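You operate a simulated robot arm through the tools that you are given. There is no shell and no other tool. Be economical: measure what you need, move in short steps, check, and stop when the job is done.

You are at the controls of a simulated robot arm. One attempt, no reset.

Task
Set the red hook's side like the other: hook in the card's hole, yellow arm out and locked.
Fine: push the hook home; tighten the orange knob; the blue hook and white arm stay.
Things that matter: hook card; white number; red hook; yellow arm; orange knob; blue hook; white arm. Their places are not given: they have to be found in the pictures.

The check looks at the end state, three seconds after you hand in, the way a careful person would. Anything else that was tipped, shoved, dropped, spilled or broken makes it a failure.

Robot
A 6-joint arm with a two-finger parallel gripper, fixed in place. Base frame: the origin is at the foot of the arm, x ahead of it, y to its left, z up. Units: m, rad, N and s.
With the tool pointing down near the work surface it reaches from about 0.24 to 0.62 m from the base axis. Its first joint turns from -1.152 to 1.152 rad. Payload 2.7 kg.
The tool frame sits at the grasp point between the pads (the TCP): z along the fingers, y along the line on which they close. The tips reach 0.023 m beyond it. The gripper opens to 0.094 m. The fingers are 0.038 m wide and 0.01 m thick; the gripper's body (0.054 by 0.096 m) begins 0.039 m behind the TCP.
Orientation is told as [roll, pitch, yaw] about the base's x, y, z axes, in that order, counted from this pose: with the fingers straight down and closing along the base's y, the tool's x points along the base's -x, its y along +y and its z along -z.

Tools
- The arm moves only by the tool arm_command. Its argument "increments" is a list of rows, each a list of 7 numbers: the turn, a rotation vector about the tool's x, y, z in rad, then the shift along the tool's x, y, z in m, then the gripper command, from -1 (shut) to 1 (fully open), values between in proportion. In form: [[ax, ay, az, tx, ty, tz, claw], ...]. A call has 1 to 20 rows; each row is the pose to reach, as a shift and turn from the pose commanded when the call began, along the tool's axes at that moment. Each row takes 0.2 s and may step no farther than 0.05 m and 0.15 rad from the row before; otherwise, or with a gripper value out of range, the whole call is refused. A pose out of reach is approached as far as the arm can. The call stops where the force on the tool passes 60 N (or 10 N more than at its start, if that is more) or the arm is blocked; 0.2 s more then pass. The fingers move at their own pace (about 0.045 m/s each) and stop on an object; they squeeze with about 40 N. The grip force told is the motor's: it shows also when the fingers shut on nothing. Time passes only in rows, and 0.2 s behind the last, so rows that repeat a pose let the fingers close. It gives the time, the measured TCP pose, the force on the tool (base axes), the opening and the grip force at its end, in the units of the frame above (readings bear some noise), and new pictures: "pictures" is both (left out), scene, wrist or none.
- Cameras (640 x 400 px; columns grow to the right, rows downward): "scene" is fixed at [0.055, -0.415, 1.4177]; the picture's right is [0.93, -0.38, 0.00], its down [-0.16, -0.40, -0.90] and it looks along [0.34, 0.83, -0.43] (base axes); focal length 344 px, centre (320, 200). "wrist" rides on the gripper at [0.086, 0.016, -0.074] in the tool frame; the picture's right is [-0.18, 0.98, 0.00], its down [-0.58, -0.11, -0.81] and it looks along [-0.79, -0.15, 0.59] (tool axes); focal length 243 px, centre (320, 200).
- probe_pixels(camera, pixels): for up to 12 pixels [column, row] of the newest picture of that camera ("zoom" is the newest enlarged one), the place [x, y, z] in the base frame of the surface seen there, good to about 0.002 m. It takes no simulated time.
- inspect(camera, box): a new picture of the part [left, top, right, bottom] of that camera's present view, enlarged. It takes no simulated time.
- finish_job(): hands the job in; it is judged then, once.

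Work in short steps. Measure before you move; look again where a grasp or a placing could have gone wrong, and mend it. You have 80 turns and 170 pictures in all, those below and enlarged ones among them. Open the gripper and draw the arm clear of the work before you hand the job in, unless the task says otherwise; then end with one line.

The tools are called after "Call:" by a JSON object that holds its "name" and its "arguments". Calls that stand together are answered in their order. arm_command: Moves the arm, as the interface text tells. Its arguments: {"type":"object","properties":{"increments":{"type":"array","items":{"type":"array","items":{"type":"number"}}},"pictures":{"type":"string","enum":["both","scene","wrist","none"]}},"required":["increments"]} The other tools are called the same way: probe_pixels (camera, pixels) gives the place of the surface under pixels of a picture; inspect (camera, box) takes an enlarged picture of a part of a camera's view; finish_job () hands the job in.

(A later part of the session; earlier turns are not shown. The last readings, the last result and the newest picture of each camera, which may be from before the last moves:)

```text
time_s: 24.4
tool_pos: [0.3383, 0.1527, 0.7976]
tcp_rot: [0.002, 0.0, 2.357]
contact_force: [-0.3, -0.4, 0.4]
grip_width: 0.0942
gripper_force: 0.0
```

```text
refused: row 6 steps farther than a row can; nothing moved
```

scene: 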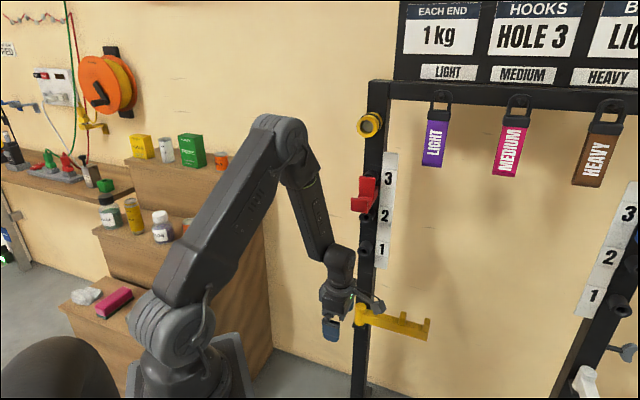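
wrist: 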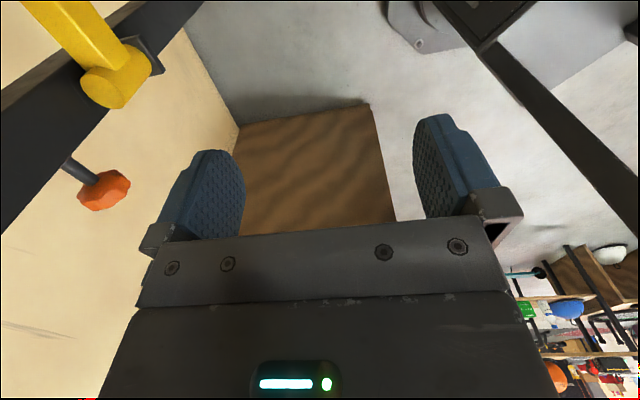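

Row 6 was too long a step, so I split it.

Call:
{"name": "arm_command", "arguments": {"increments": [[0.15, 0, 0, 0.045, 0, 0, 1], [0.3, 0, 0, 0.089, 0, 0, 1], [0.45, 0, 0, 0.089, -0.04, 0.02, 1], [0.45, 0, 0, 0.089, -0.08, 0.04, 1], [0.45, 0, 0, 0.089, -0.12, 0.055, 1], [0.45, 0, 0, 0.089, -0.145, 0.065, 1], [0.45, 0, 0, 0.089, -0.169, 0.0726, 1], [0.45, 0, 0, 0.089, -0.169, 0.0726, 1]]}}

Call:
{"name": "inspect", "arguments": {"camera": "scene", "box": [310, 240, 450, 360]}}

```text
time_s: 26.2
tool_pos: [0.5193, 0.211, 0.7222]
tcp_rot: [-0.451, -0.001, 2.354]
contact_force: [-0.3, 0.4, -0.6]
grip_width: 0.0941
gripper_force: 0.0
out of reach, approached as far as the arm can: row 3, 4
```

scene: 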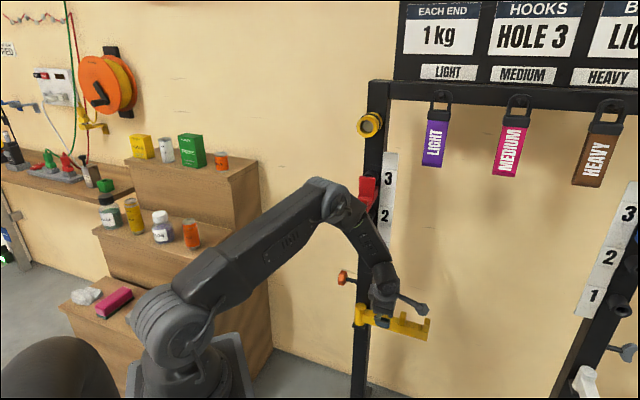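
wrist: 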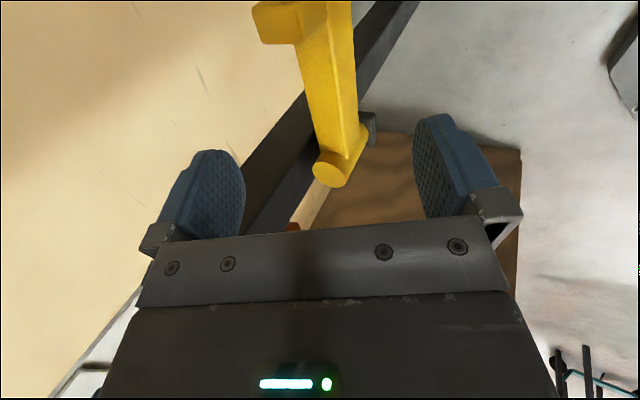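

```text
3.33 times, centred on (380, 300) of scene
```

zoom: 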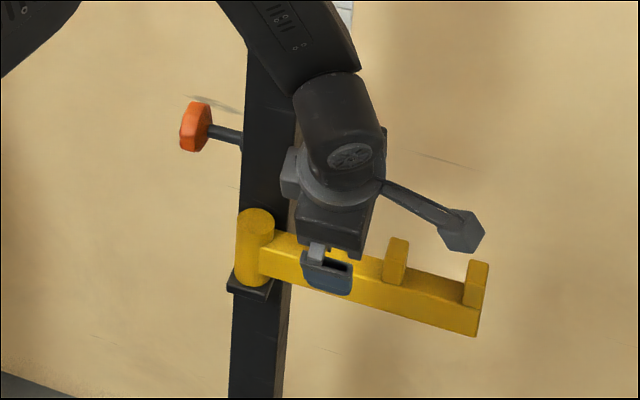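

The fingers are placed over the bar. I probe the bar edges in the wrist view to centre on it.

Call:
{"name": "probe_pixels", "arguments": {"camera": "wrist", "pixels": [[304, 80], [345, 60], [356, 60], [335, 100], [325, 135], [318, 165], [330, 175], [270, 15], [290, 30], [320, 20], [365, 130], [310, 60]]}}

```text
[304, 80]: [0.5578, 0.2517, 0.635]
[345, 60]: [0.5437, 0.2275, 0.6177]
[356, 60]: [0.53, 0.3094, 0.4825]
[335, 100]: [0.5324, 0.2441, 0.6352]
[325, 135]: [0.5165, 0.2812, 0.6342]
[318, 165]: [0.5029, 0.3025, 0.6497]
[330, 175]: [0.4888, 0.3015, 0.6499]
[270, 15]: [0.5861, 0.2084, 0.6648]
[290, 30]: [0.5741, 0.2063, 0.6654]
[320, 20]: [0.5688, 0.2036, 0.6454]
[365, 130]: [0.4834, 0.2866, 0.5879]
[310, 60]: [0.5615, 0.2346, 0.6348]
```

The bar spans d=-0.5725 to -0.545 with its top at 0.635. I descend so that the finger tips reach below the bar top on both sides.

Call:
{"name": "arm_command", "arguments": {"increments": [[0, 0, 0, 0, -0.001, 0.03, 1], [0, 0, 0, 0, -0.002, 0.06, 1], [0, 0, 0, 0, -0.003, 0.08, 1], [0, 0, 0, 0, -0.0034, 0.093, 1], [0, 0, 0, 0, -0.0034, 0.093, 1]]}}

Call:
{"name": "inspect", "arguments": {"camera": "scene", "box": [310, 240, 450, 360]}}

```text
time_s: 27.4
tool_pos: [0.5527, 0.2407, 0.6409]
tcp_rot: [-0.448, 0.001, 2.355]
contact_force: [0.6, -0.2, 0.0]
grip_width: 0.0938
gripper_force: 0.1
```

scene: 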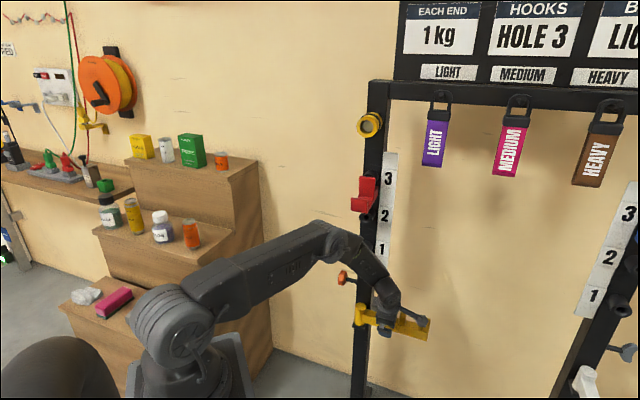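
wrist: 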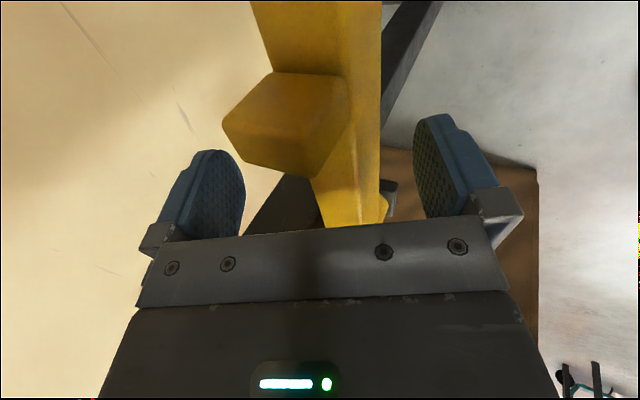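

```text
3.33 times, centred on (380, 300) of scene
```

zoom: 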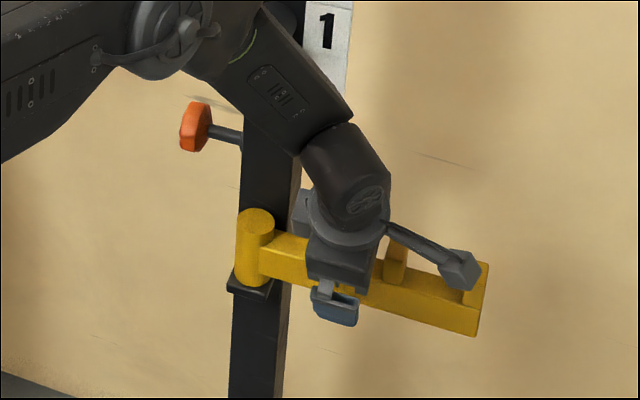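

The bar is straddled. I half-close to cage it, then begin swinging outward on the arc (radius 0.0885 about the pivot), turning the tool with it to 0.6 rad.

Call:
{"name": "arm_command", "arguments": {"increments": [[0, 0, 0, 0, 0, 0, 0.3], [0, 0, 0, 0, 0, 0, 0.05], [0, 0, 0, 0, 0, 0, 0.05]], "pictures": "none"}}

Call:
{"name": "arm_command", "arguments": {"increments": [[0, 0.0652, 0.135, -0.001, 0.0119, -0.0058, 0.05], [0, 0.1305, 0.27, -0.004, 0.0236, -0.0114, 0.05], [0, 0.1957, 0.405, -0.0088, 0.0347, -0.0168, 0.05], [0, 0.261, 0.54, -0.0155, 0.045, -0.0217, 0.05], [0, 0.261, 0.54, -0.0155, 0.045, -0.0217, 0.05]]}}

Call:
{"name": "inspect", "arguments": {"camera": "scene", "box": [310, 240, 450, 360]}}

```text
time_s: 28.2
tool_pos: [0.5507, 0.24, 0.6413]
tcp_rot: [-0.446, -0.003, 2.354]
contact_force: [-7.9, -9.6, 2.1]
grip_width: 0.0536
gripper_force: 4.9
```

```text
time_s: 29.4
tool_pos: [0.5168, 0.2261, 0.6485]
tcp_rot: [-0.353, 0.003, 1.887]
contact_force: [-0.5, 1.3, -1.0]
grip_width: 0.0494
gripper_force: 0.0
out of reach, approached as far as the arm can: row 3, 4, 5
```

scene: 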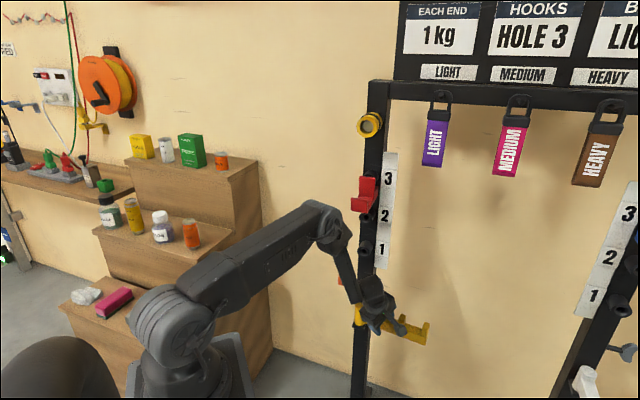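
wrist: 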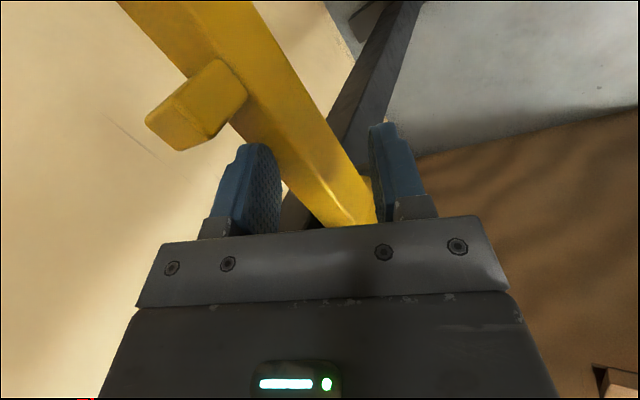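

```text
3.33 times, centred on (380, 300) of scene
```

zoom: 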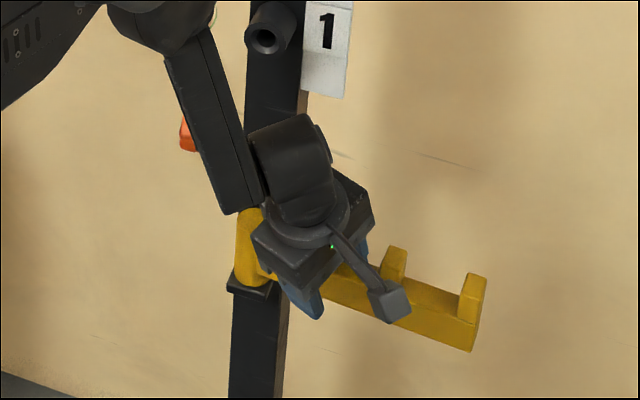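

The leaned tool can't follow sideways, so the bar has only come part of the way. I bring the tool upright while pulling on along the arc to about 0.9 rad.

Call:
{"name": "arm_command", "arguments": {"increments": [[-0.08, 0.01, 0.1, -0.0005, 0.01, 0, 0.1], [-0.17, 0.025, 0.2, -0.001, 0.02, 0, 0.1], [-0.26, 0.045, 0.3, -0.0015, 0.03, 0, 0.1], [-0.353, 0.076, 0.4, -0.0019, 0.04, 0, 0.1], [-0.353, 0.076, 0.43, -0.0019, 0.04, 0, 0.1]]}}

Call:
{"name": "inspect", "arguments": {"camera": "scene", "box": [310, 240, 450, 360]}}

```text
time_s: 30.0
tool_pos: [0.5056, 0.2222, 0.6487]
tcp_rot: [-0.324, -0.047, 1.607]
contact_force: [2.0, -1.5, 9.5]
grip_width: 0.0531
gripper_force: 2.5
out of reach, approached as far as the arm can: row 1, 3
stopped in row 3: the force on the tool passed its limit (the readings are from after the stop); the commanded pose is now the measured one
```

scene: 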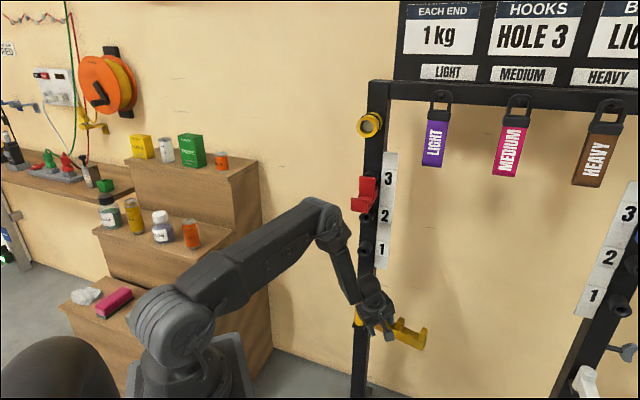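
wrist: 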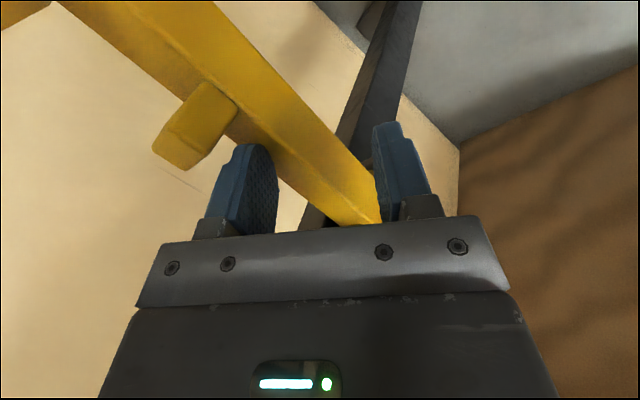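

```text
3.33 times, centred on (380, 300) of scene
```

zoom: 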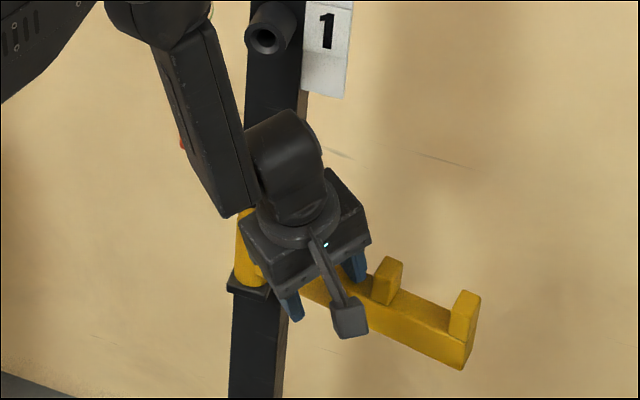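

The bar has started to swing, but my tool has turned ahead of it and pinched. I probe the bar's present angle.

Call:
{"name": "probe_pixels", "arguments": {"camera": "zoom", "pixels": [[455, 330], [440, 350], [340, 300], [385, 280], [465, 300], [370, 310]]}}

Call:
{"name": "probe_pixels", "arguments": {"camera": "wrist", "pixels": [[150, 20], [230, 60], [300, 130], [350, 190], [230, 110], [290, 170]]}}

```text
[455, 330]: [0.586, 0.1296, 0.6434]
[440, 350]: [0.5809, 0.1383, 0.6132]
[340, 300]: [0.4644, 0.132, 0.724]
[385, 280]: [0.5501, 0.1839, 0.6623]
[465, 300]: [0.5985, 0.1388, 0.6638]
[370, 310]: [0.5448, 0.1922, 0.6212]
```

```text
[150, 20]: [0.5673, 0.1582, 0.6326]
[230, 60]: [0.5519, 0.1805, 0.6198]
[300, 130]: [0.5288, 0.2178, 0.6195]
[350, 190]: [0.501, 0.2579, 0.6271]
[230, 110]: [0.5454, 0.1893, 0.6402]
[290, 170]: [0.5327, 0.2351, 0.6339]
```

The bar is at about 0.22 rad. I open fully, turn the tool back to lean radially (yaw≈2.0) where the arm can reach, and will pull with the back finger.

Call:
{"name": "arm_command", "arguments": {"increments": [[0, 0, 0, 0, 0, 0, 0.6], [0, 0, 0, 0, 0, 0, 1], [0, -0.045, -0.13, -0.003, -0.003, 0.001, 1], [0, -0.09, -0.26, -0.006, -0.006, 0.002, 1], [0, -0.13, -0.39, -0.0082, -0.0083, 0.0028, 1], [0, -0.13, -0.39, -0.0082, -0.0083, 0.0028, 1]]}}

Call:
{"name": "inspect", "arguments": {"camera": "scene", "box": [310, 240, 450, 360]}}

```text
time_s: 31.4
tool_pos: [0.5147, 0.2296, 0.6477]
tcp_rot: [-0.336, -0.045, 2.02]
contact_force: [-0.4, -0.8, 1.1]
grip_width: 0.0939
gripper_force: 0.0
out of reach, approached as far as the arm can: row 4
```

scene: 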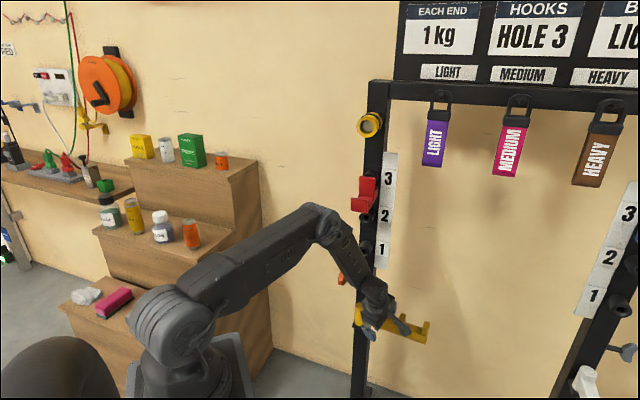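
wrist: 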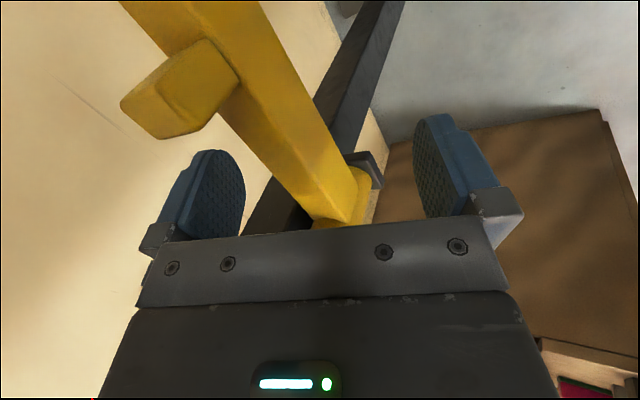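

```text
3.33 times, centred on (380, 300) of scene
```

zoom: 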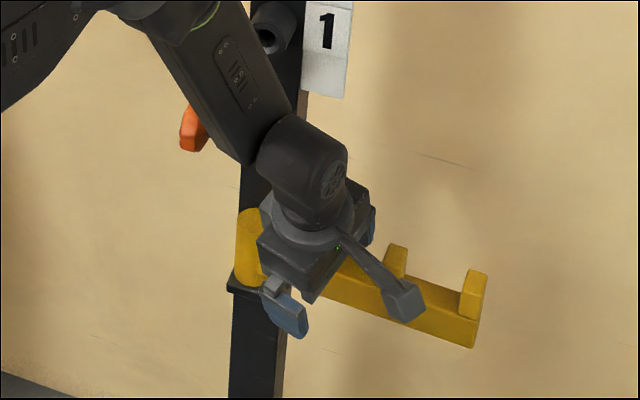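

The finger now has room behind the bar. I lower 12 mm and pull straight outward with a fixed orientation.

Call:
{"name": "arm_command", "arguments": {"increments": [[0, 0, 0, 0, 0.004, 0.0113, 1], [0, 0, 0, 0.0028, 0.0163, 0.007, 1], [0, 0, 0, 0.0056, 0.0287, 0.0027, 1], [0, 0, 0, 0.0084, 0.041, -0.0016, 1], [0, 0, 0, 0.0112, 0.0533, -0.0059, 1], [0, 0, 0, 0.0112, 0.0533, -0.0059, 1]]}}

Call:
{"name": "inspect", "arguments": {"camera": "scene", "box": [310, 240, 450, 360]}}

```text
time_s: 32.8
tool_pos: [0.47, 0.2001, 0.6343]
tcp_rot: [-0.337, -0.045, 2.016]
contact_force: [3.5, 0.8, 2.4]
grip_width: 0.094
gripper_force: 0.2
```

scene: 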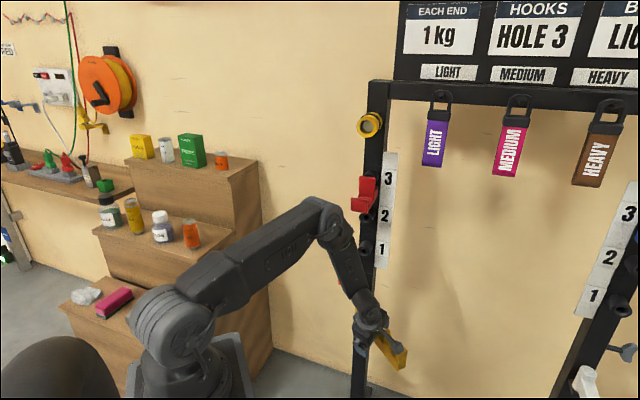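
wrist: 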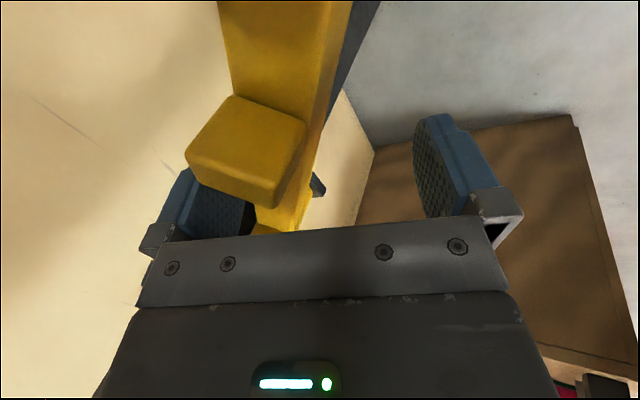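

```text
3.33 times, centred on (380, 300) of scene
```

zoom: 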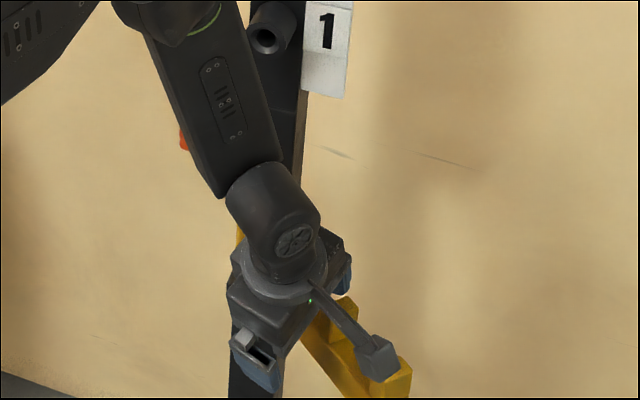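

The bar is now near 0.7 rad and the contact is light. I uprighten the tool, turn it, and continue to about 1.2 rad.

Call:
{"name": "arm_command", "arguments": {"increments": [[-0.055, 0.012, 0.1, -0.007, 0.005, -0.0025, 1], [-0.11, 0.026, 0.2, -0.0145, 0.0103, -0.005, 1], [-0.165, 0.043, 0.3, -0.0217, 0.0155, -0.0075, 1], [-0.22, 0.063, 0.4, -0.029, 0.0207, -0.01, 1], [-0.275, 0.083, 0.5, -0.036, 0.0258, -0.0125, 1], [-0.33, 0.104, 0.61, -0.0433, 0.031, -0.015, 1], [-0.33, 0.104, 0.61, -0.0433, 0.031, -0.015, 1]]}}

Call:
{"name": "inspect", "arguments": {"camera": "scene", "box": [290, 240, 430, 380]}}

```text
time_s: 34.4
tool_pos: [0.4208, 0.2223, 0.639]
tcp_rot: [0.031, -0.034, 1.402]
contact_force: [2.9, -0.8, 0.2]
grip_width: 0.0938
gripper_force: 0.1
```

scene: 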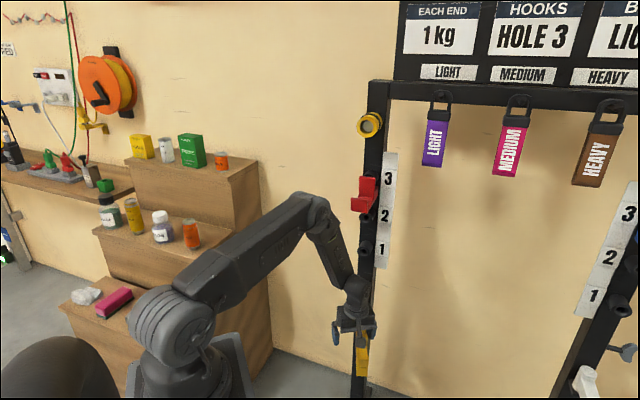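
wrist: 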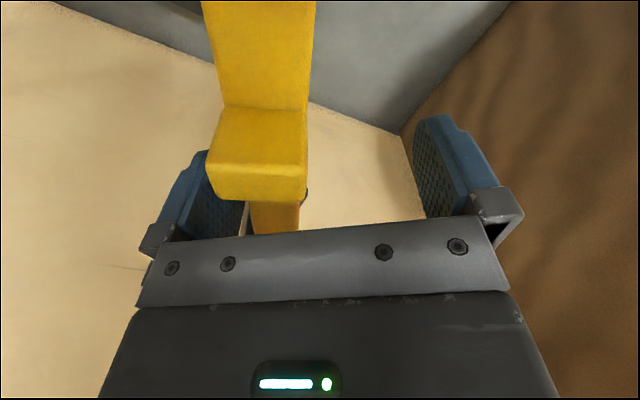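

```text
2.86 times, centred on (360, 310) of scene
```

zoom: 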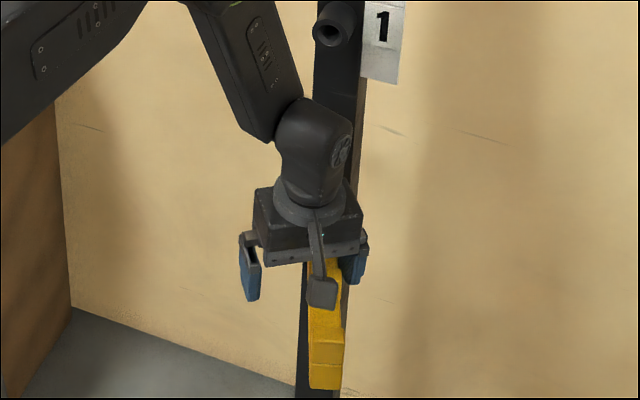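

The bar is at about 1.2 rad. I turn the tool to yaw 0.785 with its TCP on the pivot's s≈0.130 line, then close gently so the pads centre the bar straight out.

Call:
{"name": "arm_command", "arguments": {"increments": [[0.006, 0.007, 0.13, -0.0025, 0.001, 0, 1], [0.012, 0.014, 0.26, -0.005, 0.002, 0, 1], [0.018, 0.02, 0.39, -0.0075, 0.003, 0, 1], [0.025, 0.027, 0.52, -0.01, 0.004, 0, 1], [0.031, 0.034, 0.617, -0.0118, 0.0044, 0, 1], [0.031, 0.034, 0.617, -0.0118, 0.0044, 0, 1]], "pictures": "wrist"}}

```text
time_s: 35.8
tool_pos: [0.4198, 0.2342, 0.6412]
tcp_rot: [0.003, 0.01, 0.784]
contact_force: [1.5, -1.1, 0.7]
grip_width: 0.094
gripper_force: 0.2
```

wrist: 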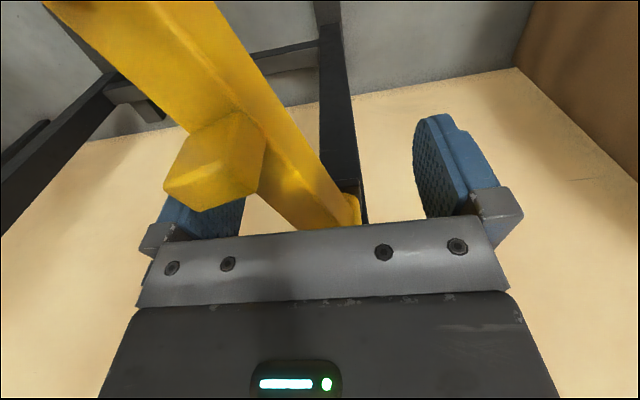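

Call:
{"name": "arm_command", "arguments": {"increments": [[0, 0, 0, 0, 0, 0, 0.7], [0, 0, 0, 0, 0, 0, 0.4], [0, 0, 0, 0, 0, 0, 0.1], [0, 0, 0, 0, 0, 0, -0.2], [0, 0, 0, 0, 0, 0, -0.35], [0, 0, 0, 0, 0, 0, -0.35]]}}

Call:
{"name": "inspect", "arguments": {"camera": "scene", "box": [290, 240, 430, 380]}}

```text
time_s: 37.2
tool_pos: [0.4185, 0.2346, 0.6408]
tcp_rot: [0.004, 0.01, 0.785]
contact_force: [0.7, -1.1, -0.8]
grip_width: 0.0315
gripper_force: 0.8
```

scene: 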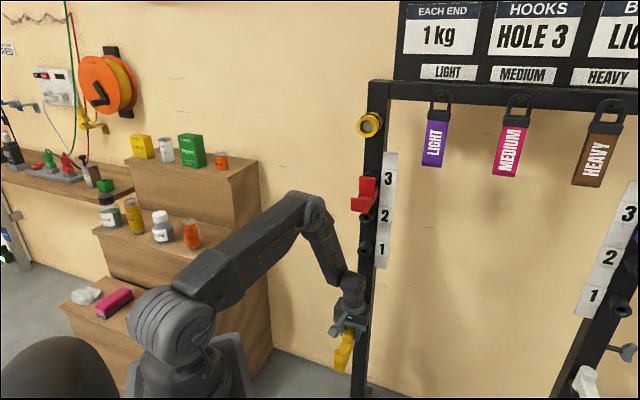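
wrist: 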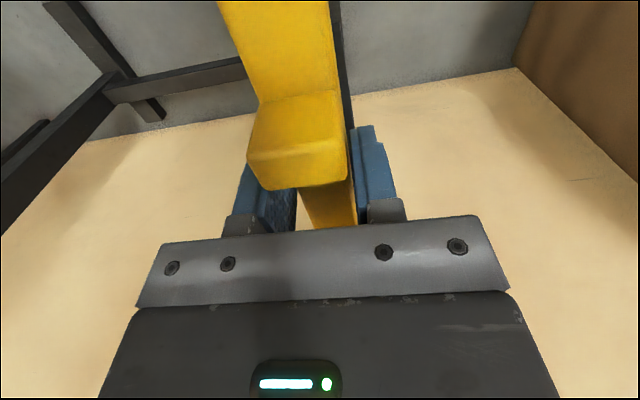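

```text
2.86 times, centred on (360, 310) of scene
```

zoom: 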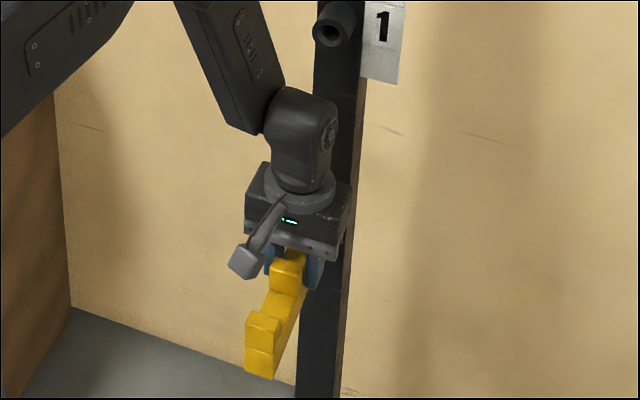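

The bar has followed neatly. I close fully on it to align it, then probe the tip.

Call:
{"name": "arm_command", "arguments": {"increments": [[0, 0, 0, 0, 0, 0, -0.5], [0, 0, 0, 0, 0, 0, -0.7], [0, 0, 0, 0, 0, 0, -0.7]]}}

Call:
{"name": "inspect", "arguments": {"camera": "scene", "box": [310, 290, 390, 380]}}

```text
time_s: 38.0
tool_pos: [0.4198, 0.2352, 0.6416]
tcp_rot: [0.005, 0.012, 0.787]
contact_force: [-2.7, 1.2, -0.3]
grip_width: 0.0298
gripper_force: 45.3
```

scene: 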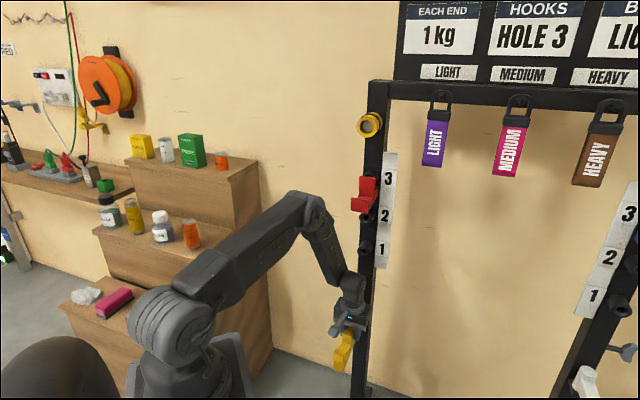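
wrist: 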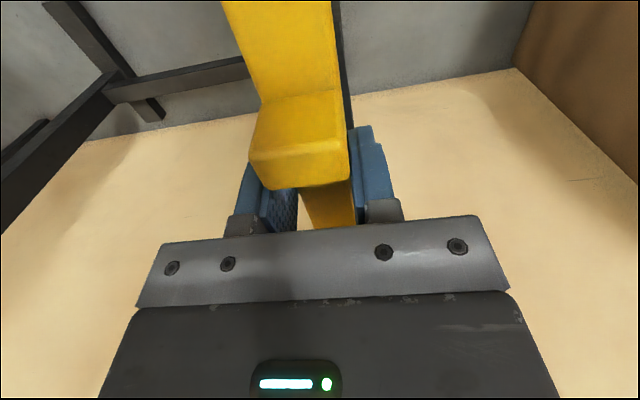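

```text
4.44 times, centred on (350, 335) of scene
```

zoom: 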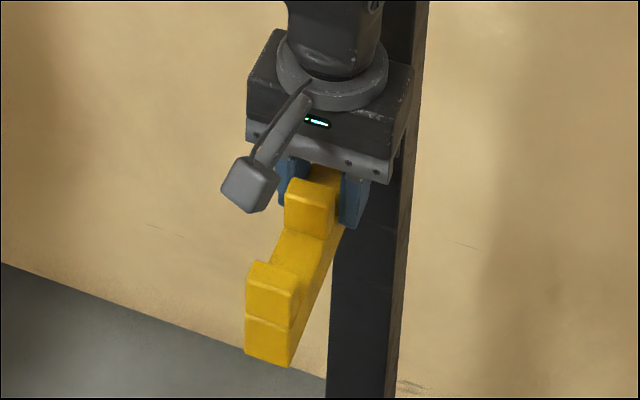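

It is aligned. I open, rise clear, and move outward so I can measure the arm's direction.

Call:
{"name": "arm_command", "arguments": {"increments": [[0, 0, 0, 0, 0, 0, -0.2], [0, 0, 0, 0, 0, 0, 0.3], [0, 0, 0, 0, 0, 0, 0.3], [0, 0, 0, 0, 0, -0.04, 0.3], [0, 0, 0, 0, 0, -0.08, 0.5], [0, 0, 0, 0.03, 0.03, -0.1, 1], [0, 0, 0, 0.06, 0.06, -0.12, 1], [0, 0, 0, 0.09, 0.08, -0.13, 1], [0, 0, 0, 0.09, 0.08, -0.13, 1]]}}

Call:
{"name": "inspect", "arguments": {"camera": "scene", "box": [310, 250, 410, 390]}}

```text
time_s: 40.0
tool_pos: [0.3004, 0.2252, 0.7724]
tcp_rot: [0.003, 0.01, 0.788]
contact_force: [0.0, -1.3, 0.2]
grip_width: 0.0939
gripper_force: 0.1
```

scene: 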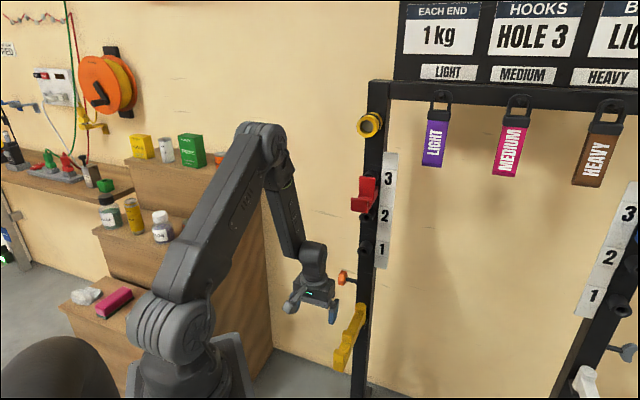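
wrist: 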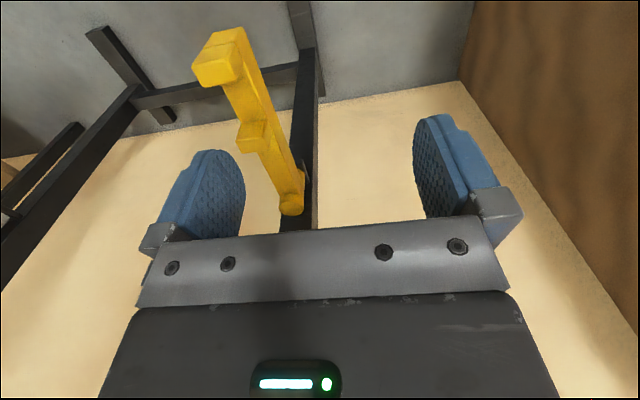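

```text
2.86 times, centred on (360, 320) of scene
```

zoom: 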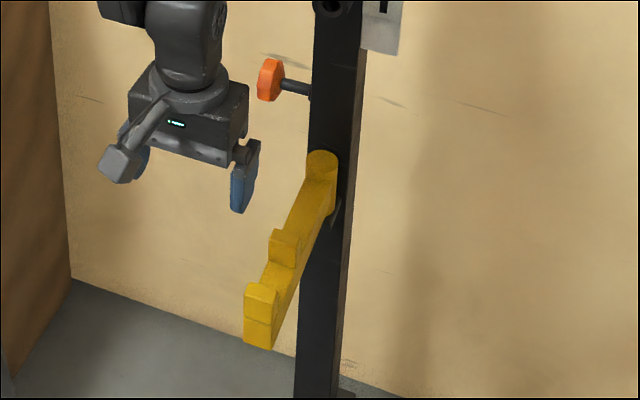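

The arm points outward. I probe along its right side face and top to compare its direction with the white arm's.

Call:
{"name": "probe_pixels", "arguments": {"camera": "zoom", "pixels": [[283, 320], [298, 285], [312, 250], [324, 225], [252, 330], [266, 335], [262, 290], [285, 245], [322, 165], [310, 210], [300, 230], [338, 190]]}}

Call:
{"name": "probe_pixels", "arguments": {"camera": "wrist", "pixels": [[200, 75], [232, 72], [290, 210], [290, 195], [275, 100], [240, 115], [260, 140], [302, 190], [250, 60], [280, 170]]}}

```text
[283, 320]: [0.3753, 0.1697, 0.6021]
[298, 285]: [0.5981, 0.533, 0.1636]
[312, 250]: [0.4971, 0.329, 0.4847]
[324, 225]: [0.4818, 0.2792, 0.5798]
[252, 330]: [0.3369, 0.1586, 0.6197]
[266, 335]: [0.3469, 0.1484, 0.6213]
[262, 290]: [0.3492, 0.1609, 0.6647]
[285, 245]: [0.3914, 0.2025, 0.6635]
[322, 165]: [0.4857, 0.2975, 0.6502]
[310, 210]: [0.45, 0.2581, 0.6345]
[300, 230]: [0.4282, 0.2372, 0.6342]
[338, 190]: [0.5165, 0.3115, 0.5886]
```

```text
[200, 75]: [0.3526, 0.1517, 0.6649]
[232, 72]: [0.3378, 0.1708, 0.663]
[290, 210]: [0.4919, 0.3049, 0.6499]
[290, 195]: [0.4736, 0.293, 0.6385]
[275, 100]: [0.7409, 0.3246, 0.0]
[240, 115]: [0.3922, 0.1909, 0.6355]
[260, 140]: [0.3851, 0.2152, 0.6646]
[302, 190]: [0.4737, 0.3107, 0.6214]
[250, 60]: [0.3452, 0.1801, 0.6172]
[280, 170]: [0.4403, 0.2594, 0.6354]
```

The yellow arm now points straight out (tip s≈0.130, pivot s≈0.132, tip d≈-0.35, like the white one). Next is the knob. I turn the tool to yaw -0.785 so the fingers can clamp the knob above and below, with the camera on the free side.

Call:
{"name": "arm_command", "arguments": {"increments": [[0, 0, 0.15, 0, 0, 0, 1], [0, 0, 0.3, 0, 0, 0, 1], [0, 0, 0.45, 0, 0, 0, 1], [0, 0, 0.6, 0, 0, 0, 1], [0, 0, 0.75, 0, 0, 0, 1], [0, 0, 0.9, 0, 0, 0, 1], [0, 0, 1.05, 0, 0, 0, 1], [0, 0, 1.2, 0, 0, 0, 1], [0, 0, 1.35, 0, 0, 0, 1], [0, 0, 1.5, 0, 0, 0, 1], [0, 0, 1.573, 0, 0, 0, 1], [0, 0, 1.573, 0, 0, 0, 1]]}}

Call:
{"name": "inspect", "arguments": {"camera": "scene", "box": [320, 255, 380, 300]}}

```text
time_s: 42.6
tool_pos: [0.3001, 0.2286, 0.7721]
tcp_rot: [-0.01, 0.002, -0.788]
contact_force: [-0.2, 0.0, -0.1]
grip_width: 0.0942
gripper_force: 0.0
```

scene: 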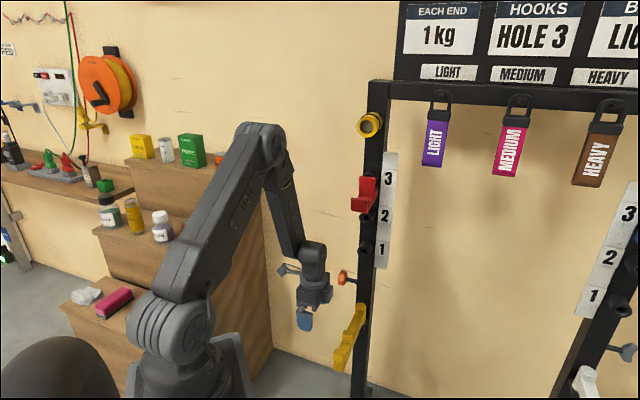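
wrist: 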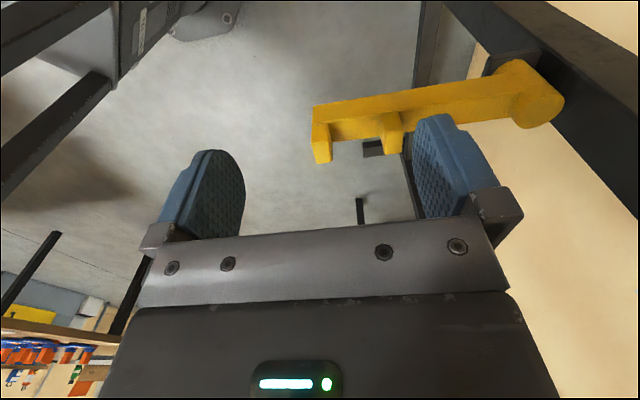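

```text
8.89 times, centred on (350, 278) of scene
```

zoom: 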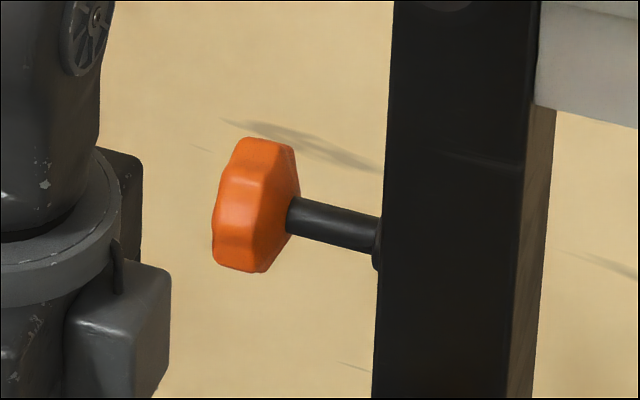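

Knob located at s≈0.056, d≈-0.606, z≈0.705. I lean the tool 0.45 toward the rack and stop 10 cm short of the knob along the tool axis.

Call:
{"name": "arm_command", "arguments": {"increments": [[-0.1, 0, 0, -0.002, 0.035, -0.005, 1], [-0.2, 0, 0, -0.004, 0.07, -0.01, 1], [-0.3, 0, 0, -0.005, 0.105, -0.015, 1], [-0.4, 0, 0, -0.005, 0.14, -0.02, 1], [-0.45, 0, 0, -0.005, 0.17, -0.023, 1], [-0.45, 0, 0, -0.005, 0.1886, -0.023, 1], [-0.45, 0, 0, -0.005, 0.1886, -0.023, 1]]}}

Call:
{"name": "inspect", "arguments": {"camera": "wrist", "box": [150, 0, 520, 240]}}

Call:
{"name": "inspect", "arguments": {"camera": "scene", "box": [300, 220, 400, 320]}}

```text
time_s: 44.2
tool_pos: [0.4372, 0.3588, 0.7963]
tcp_rot: [0.439, 0.004, -0.786]
contact_force: [0.2, 0.6, -0.4]
grip_width: 0.094
gripper_force: 0.2
```

scene: 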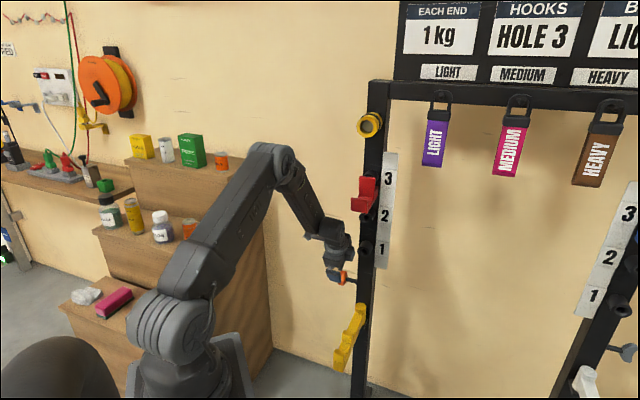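
wrist: 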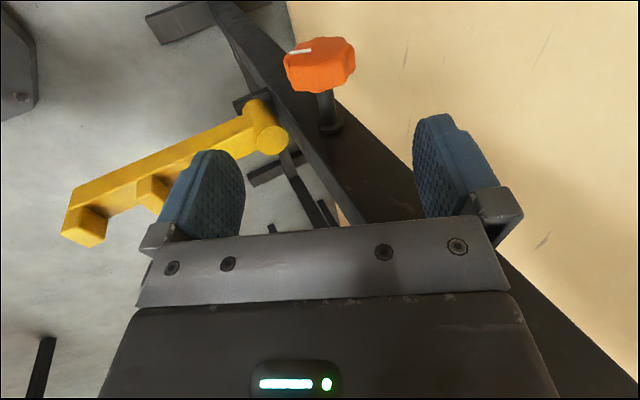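

```text
1.67 times, centred on (335, 120) of wrist
```

zoom: 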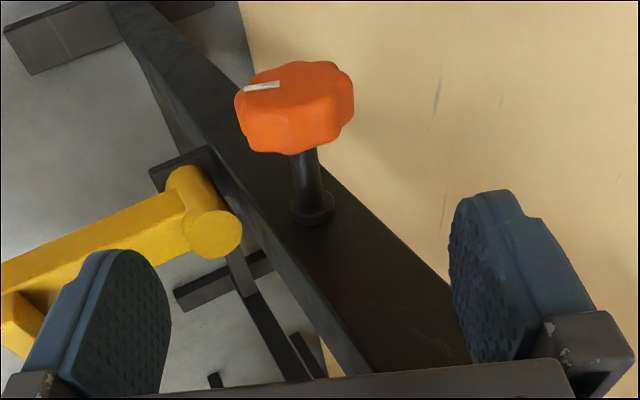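

```text
4.00 times, centred on (350, 270) of scene
```

zoom: 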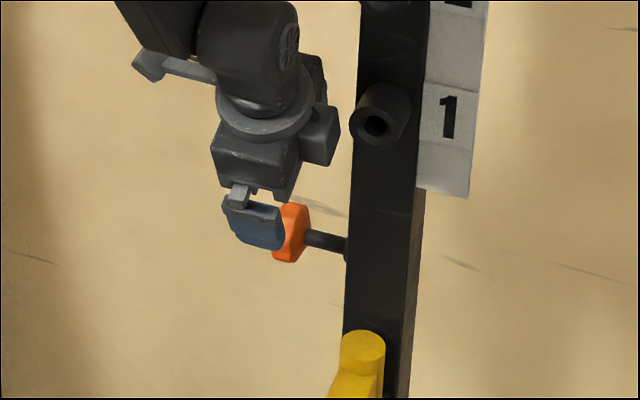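

A white mark on the knob face (wrist (299,51)) shows its angle. I probe the knob's face, rim and stem for the exact axis.

Call:
{"name": "probe_pixels", "arguments": {"camera": "wrist", "pixels": [[293, 53], [310, 49], [325, 50], [345, 42], [350, 60], [320, 78], [290, 75], [327, 105], [328, 122], [320, 42], [340, 75], [300, 68]]}}

```text
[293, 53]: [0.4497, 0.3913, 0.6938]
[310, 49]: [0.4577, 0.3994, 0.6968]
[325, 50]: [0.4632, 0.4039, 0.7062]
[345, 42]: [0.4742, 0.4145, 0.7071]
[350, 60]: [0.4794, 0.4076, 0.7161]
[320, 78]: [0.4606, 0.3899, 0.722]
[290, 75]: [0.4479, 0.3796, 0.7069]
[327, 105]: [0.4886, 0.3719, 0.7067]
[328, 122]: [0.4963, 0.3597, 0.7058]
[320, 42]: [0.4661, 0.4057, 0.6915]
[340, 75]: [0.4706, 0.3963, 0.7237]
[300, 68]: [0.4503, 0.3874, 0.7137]
```

Axis: d≈-0.608, z≈0.704, with the knob spanning s 0.042–0.064. I go onto it straight along the tool axis.

Call:
{"name": "arm_command", "arguments": {"increments": [[0, 0, 0, 0, 0, 0.03, 1], [0, 0, 0, 0.001, 0.001, 0.06, 1], [0, 0, 0, 0.001, 0.0015, 0.085, 1], [0, 0, 0, 0.001, 0.0015, 0.1027, 1], [0, 0, 0, 0.001, 0.0015, 0.1027, 1]]}}

Call:
{"name": "inspect", "arguments": {"camera": "scene", "box": [310, 230, 390, 320]}}

```text
time_s: 45.4
tool_pos: [0.4691, 0.3916, 0.7032]
tcp_rot: [0.44, 0.005, -0.786]
contact_force: [0.3, -0.3, 0.1]
grip_width: 0.0939
gripper_force: 0.0
```

scene: 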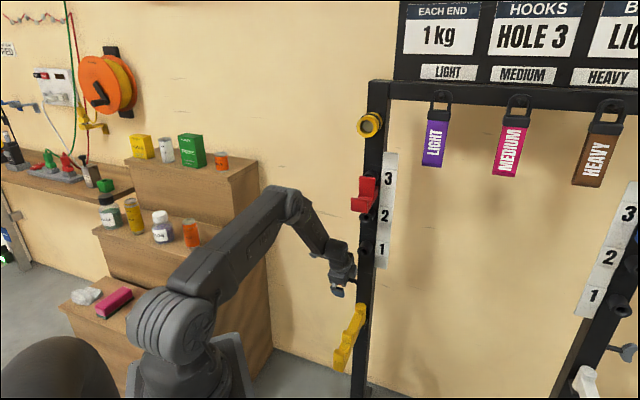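
wrist: 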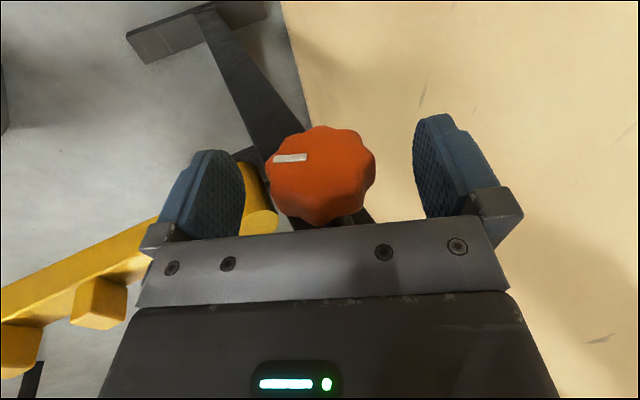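

```text
4.44 times, centred on (350, 275) of scene
```

zoom: 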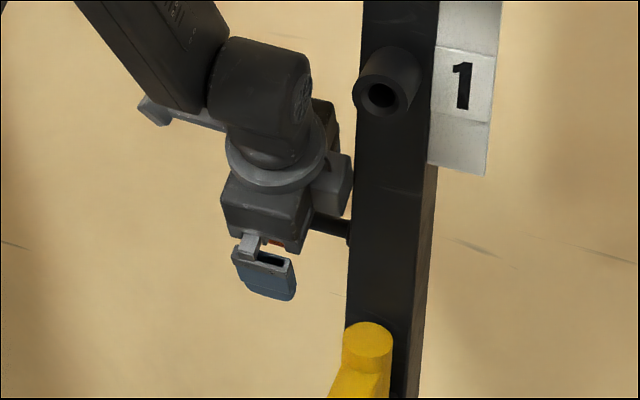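

The knob is centred between the pads and its mark shows at (290,158). I close on it.

Call:
{"name": "arm_command", "arguments": {"increments": [[0, 0, 0, 0, 0, 0, 0.5], [0, 0, 0, 0, 0, 0, 0.1], [0, 0, 0, 0, 0, 0, -0.2], [0, 0, 0, 0, 0, 0, -0.6], [0, 0, 0, 0, 0, 0, -1], [0, 0, 0, 0, 0, 0, -1]], "pictures": "wrist"}}

```text
time_s: 46.8
tool_pos: [0.4686, 0.392, 0.7033]
tcp_rot: [0.442, 0.004, -0.786]
contact_force: [2.9, 2.0, 1.8]
grip_width: 0.0495
gripper_force: 44.9
```

wrist: 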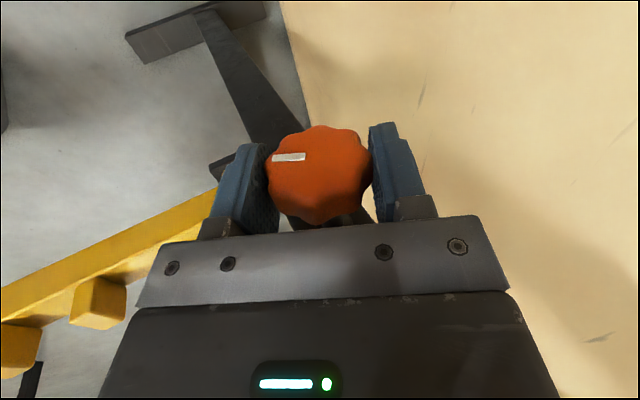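

The clamp is firm and the forces small. I turn it clockwise as seen from outside, with the gripper body swinging from above to the front, 0.6 rad first.

Call:
{"name": "arm_command", "arguments": {"increments": [[-0.1, 0, 0, 0, 0, 0, -1], [-0.2, 0, 0, 0, 0, 0, -1], [-0.3, 0, 0, 0, 0, 0, -1], [-0.4, 0, 0, 0, 0, 0, -1], [-0.5, 0, 0, 0, 0, 0, -1], [-0.6, 0, 0, 0, 0, 0, -1], [-0.6, 0, 0, 0, 0, 0, -1]]}}

```text
time_s: 48.4
tool_pos: [0.4682, 0.3904, 0.7017]
tcp_rot: [0.632, 0.003, -0.781]
contact_force: [2.1, 32.1, 7.6]
grip_width: 0.0496
gripper_force: 44.7
out of reach, approached as far as the arm can: row 3, 4, 5, 6, 7
```

scene: 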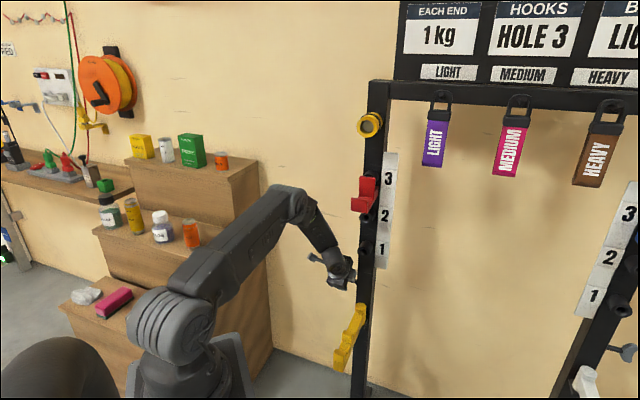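
wrist: 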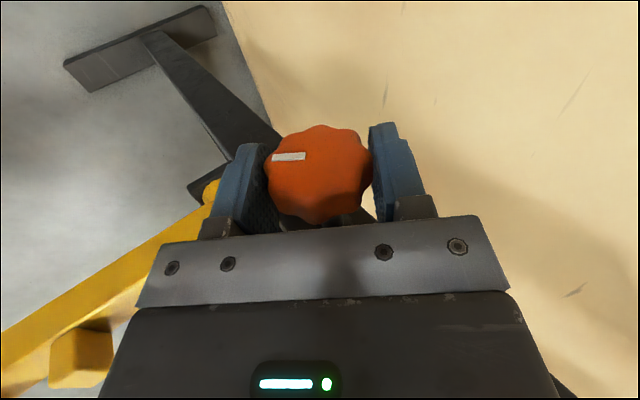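

The wrist stops at roll≈0.63 (a wrist limit), but the knob turned about 0.2 rad with the gripper. I will work in ratchet strokes: open, swing back about the knob to a steeper pose, and regrip.

Call:
{"name": "arm_command", "arguments": {"increments": [[0, 0, 0, 0, 0, 0, 0], [0, 0, 0, 0, 0, 0, 1], [0.1, 0, 0, 0, 0, 0, 1], [0.2, 0, 0, 0, 0, 0, 1], [0.3, 0, 0, 0, 0, 0, 1], [0.4, 0, 0, 0, 0, 0, 1], [0.5, 0, 0, 0, 0, 0, 1], [0.5, 0, 0, 0, 0, 0, 1]], "pictures": "wrist"}}

```text
time_s: 50.2
tool_pos: [0.4677, 0.3876, 0.6996]
tcp_rot: [0.123, 0.005, -0.789]
contact_force: [-19.0, 5.9, 2.6]
grip_width: 0.0942
gripper_force: 0.0
```

wrist: 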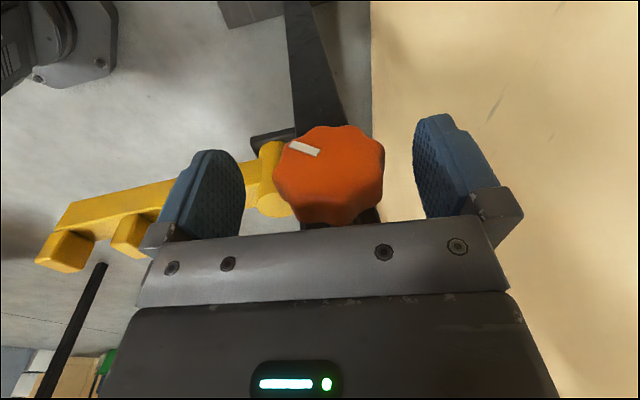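

There is a side force of about -19 N along s, so the gripper's flank touches the post when this steep. I shift 8 mm away from the post and recentre on the axis.

Call:
{"name": "arm_command", "arguments": {"increments": [[0, 0, 0, 0.004, 0.002, -0.002, 1], [0, 0, 0, 0.008, 0.0035, -0.0036, 1], [0, 0, 0, 0.008, 0.0035, -0.0036, 1]]}}

Call:
{"name": "inspect", "arguments": {"camera": "scene", "box": [310, 220, 390, 320]}}

```text
time_s: 51.0
tool_pos: [0.4654, 0.3961, 0.705]
tcp_rot: [0.125, 0.005, -0.788]
contact_force: [0.1, 0.0, -0.5]
grip_width: 0.0939
gripper_force: 0.0
```

scene: 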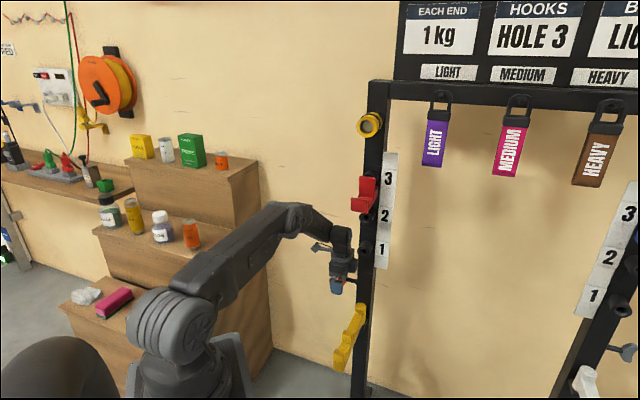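
wrist: 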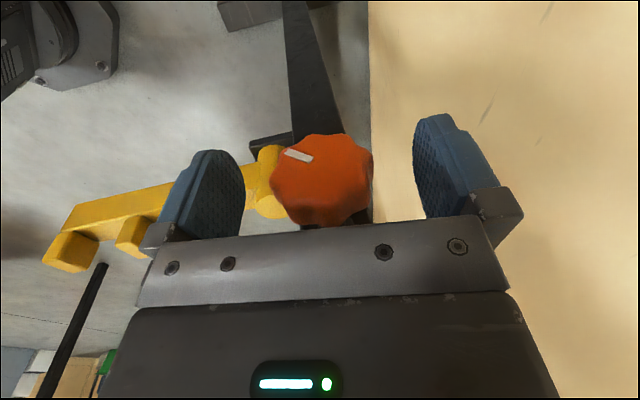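

```text
4.00 times, centred on (350, 270) of scene
```

zoom: 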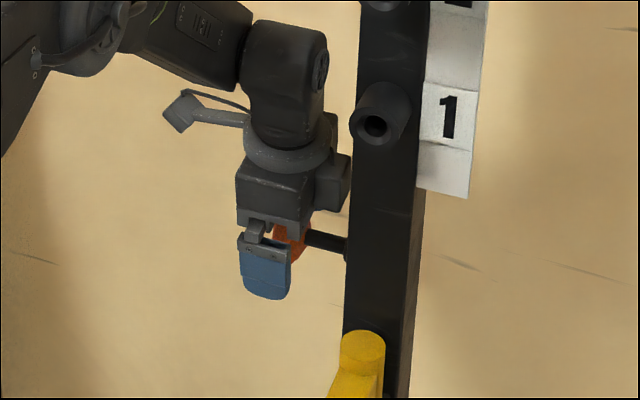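

Clear now. I see how far back it can swing, for a longer stroke.

Call:
{"name": "arm_command", "arguments": {"increments": [[0.1, 0, 0, 0, 0, 0, 1], [0.2, 0, 0, 0, 0, 0, 1], [0.3, 0, 0, 0, 0, 0, 1], [0.4, 0, 0, 0, 0, 0, 1], [0.4, 0, 0, 0, 0, 0, 1]]}}

```text
time_s: 52.0
tool_pos: [0.4517, 0.3818, 0.7155]
tcp_rot: [-0.178, 0.004, -0.786]
contact_force: [13.2, 11.8, -8.0]
grip_width: 0.0941
gripper_force: 0.3
out of reach, approached as far as the arm can: row 2, 3, 4
stopped in row 4: the force on the tool passed its limit (the readings are from after the stop); the commanded pose is now the measured one
```

scene: 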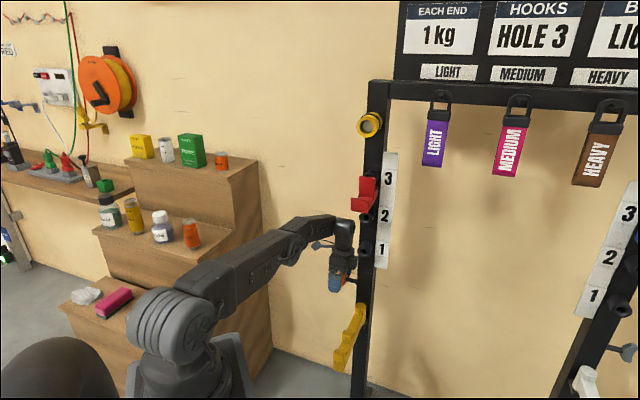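
wrist: 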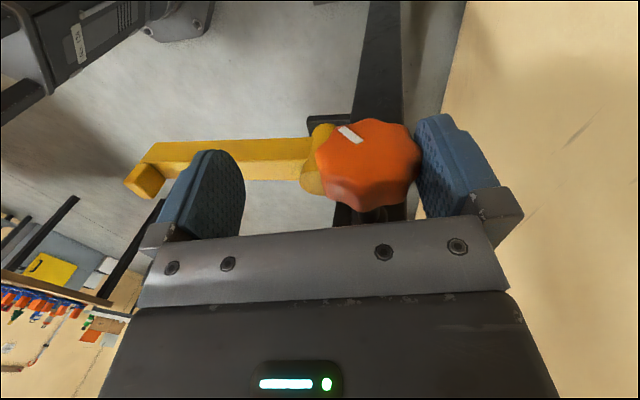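

Reach ends near vertical. I return to roll≈0.1, recentre on the knob axis and grip there.

Call:
{"name": "arm_command", "arguments": {"increments": [[-0.07, 0, 0, 0, 0.005, 0.002, 1], [-0.14, 0, 0, 0, 0.011, 0.004, 1], [-0.21, 0, 0, 0, 0.017, 0.006, 1], [-0.27, 0, 0, 0, 0.0212, 0.0079, 1], [-0.27, 0, 0, 0, 0.0212, 0.0079, 1]], "pictures": "none"}}

Call:
{"name": "arm_command", "arguments": {"increments": [[0, 0, 0, 0, 0, 0, 0.5], [0, 0, 0, 0, 0, 0, 0.1], [0, 0, 0, 0, 0, 0, -0.3], [0, 0, 0, 0, 0, 0, -1], [0, 0, 0, 0, 0, 0, -1]], "pictures": "wrist"}}

```text
time_s: 53.2
tool_pos: [0.4636, 0.3936, 0.7035]
tcp_rot: [0.088, 0.004, -0.785]
contact_force: [0.2, 0.0, -0.3]
grip_width: 0.0941
gripper_force: 0.1
```

```text
time_s: 54.4
tool_pos: [0.466, 0.3957, 0.7064]
tcp_rot: [0.099, 0.005, -0.787]
contact_force: [17.5, 17.4, 6.6]
grip_width: 0.0489
gripper_force: 44.8
```

wrist: 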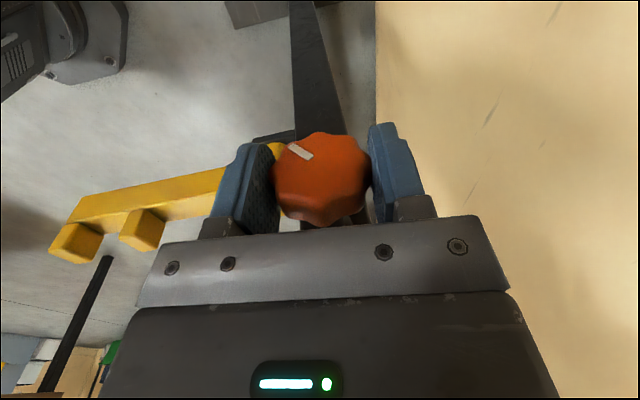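

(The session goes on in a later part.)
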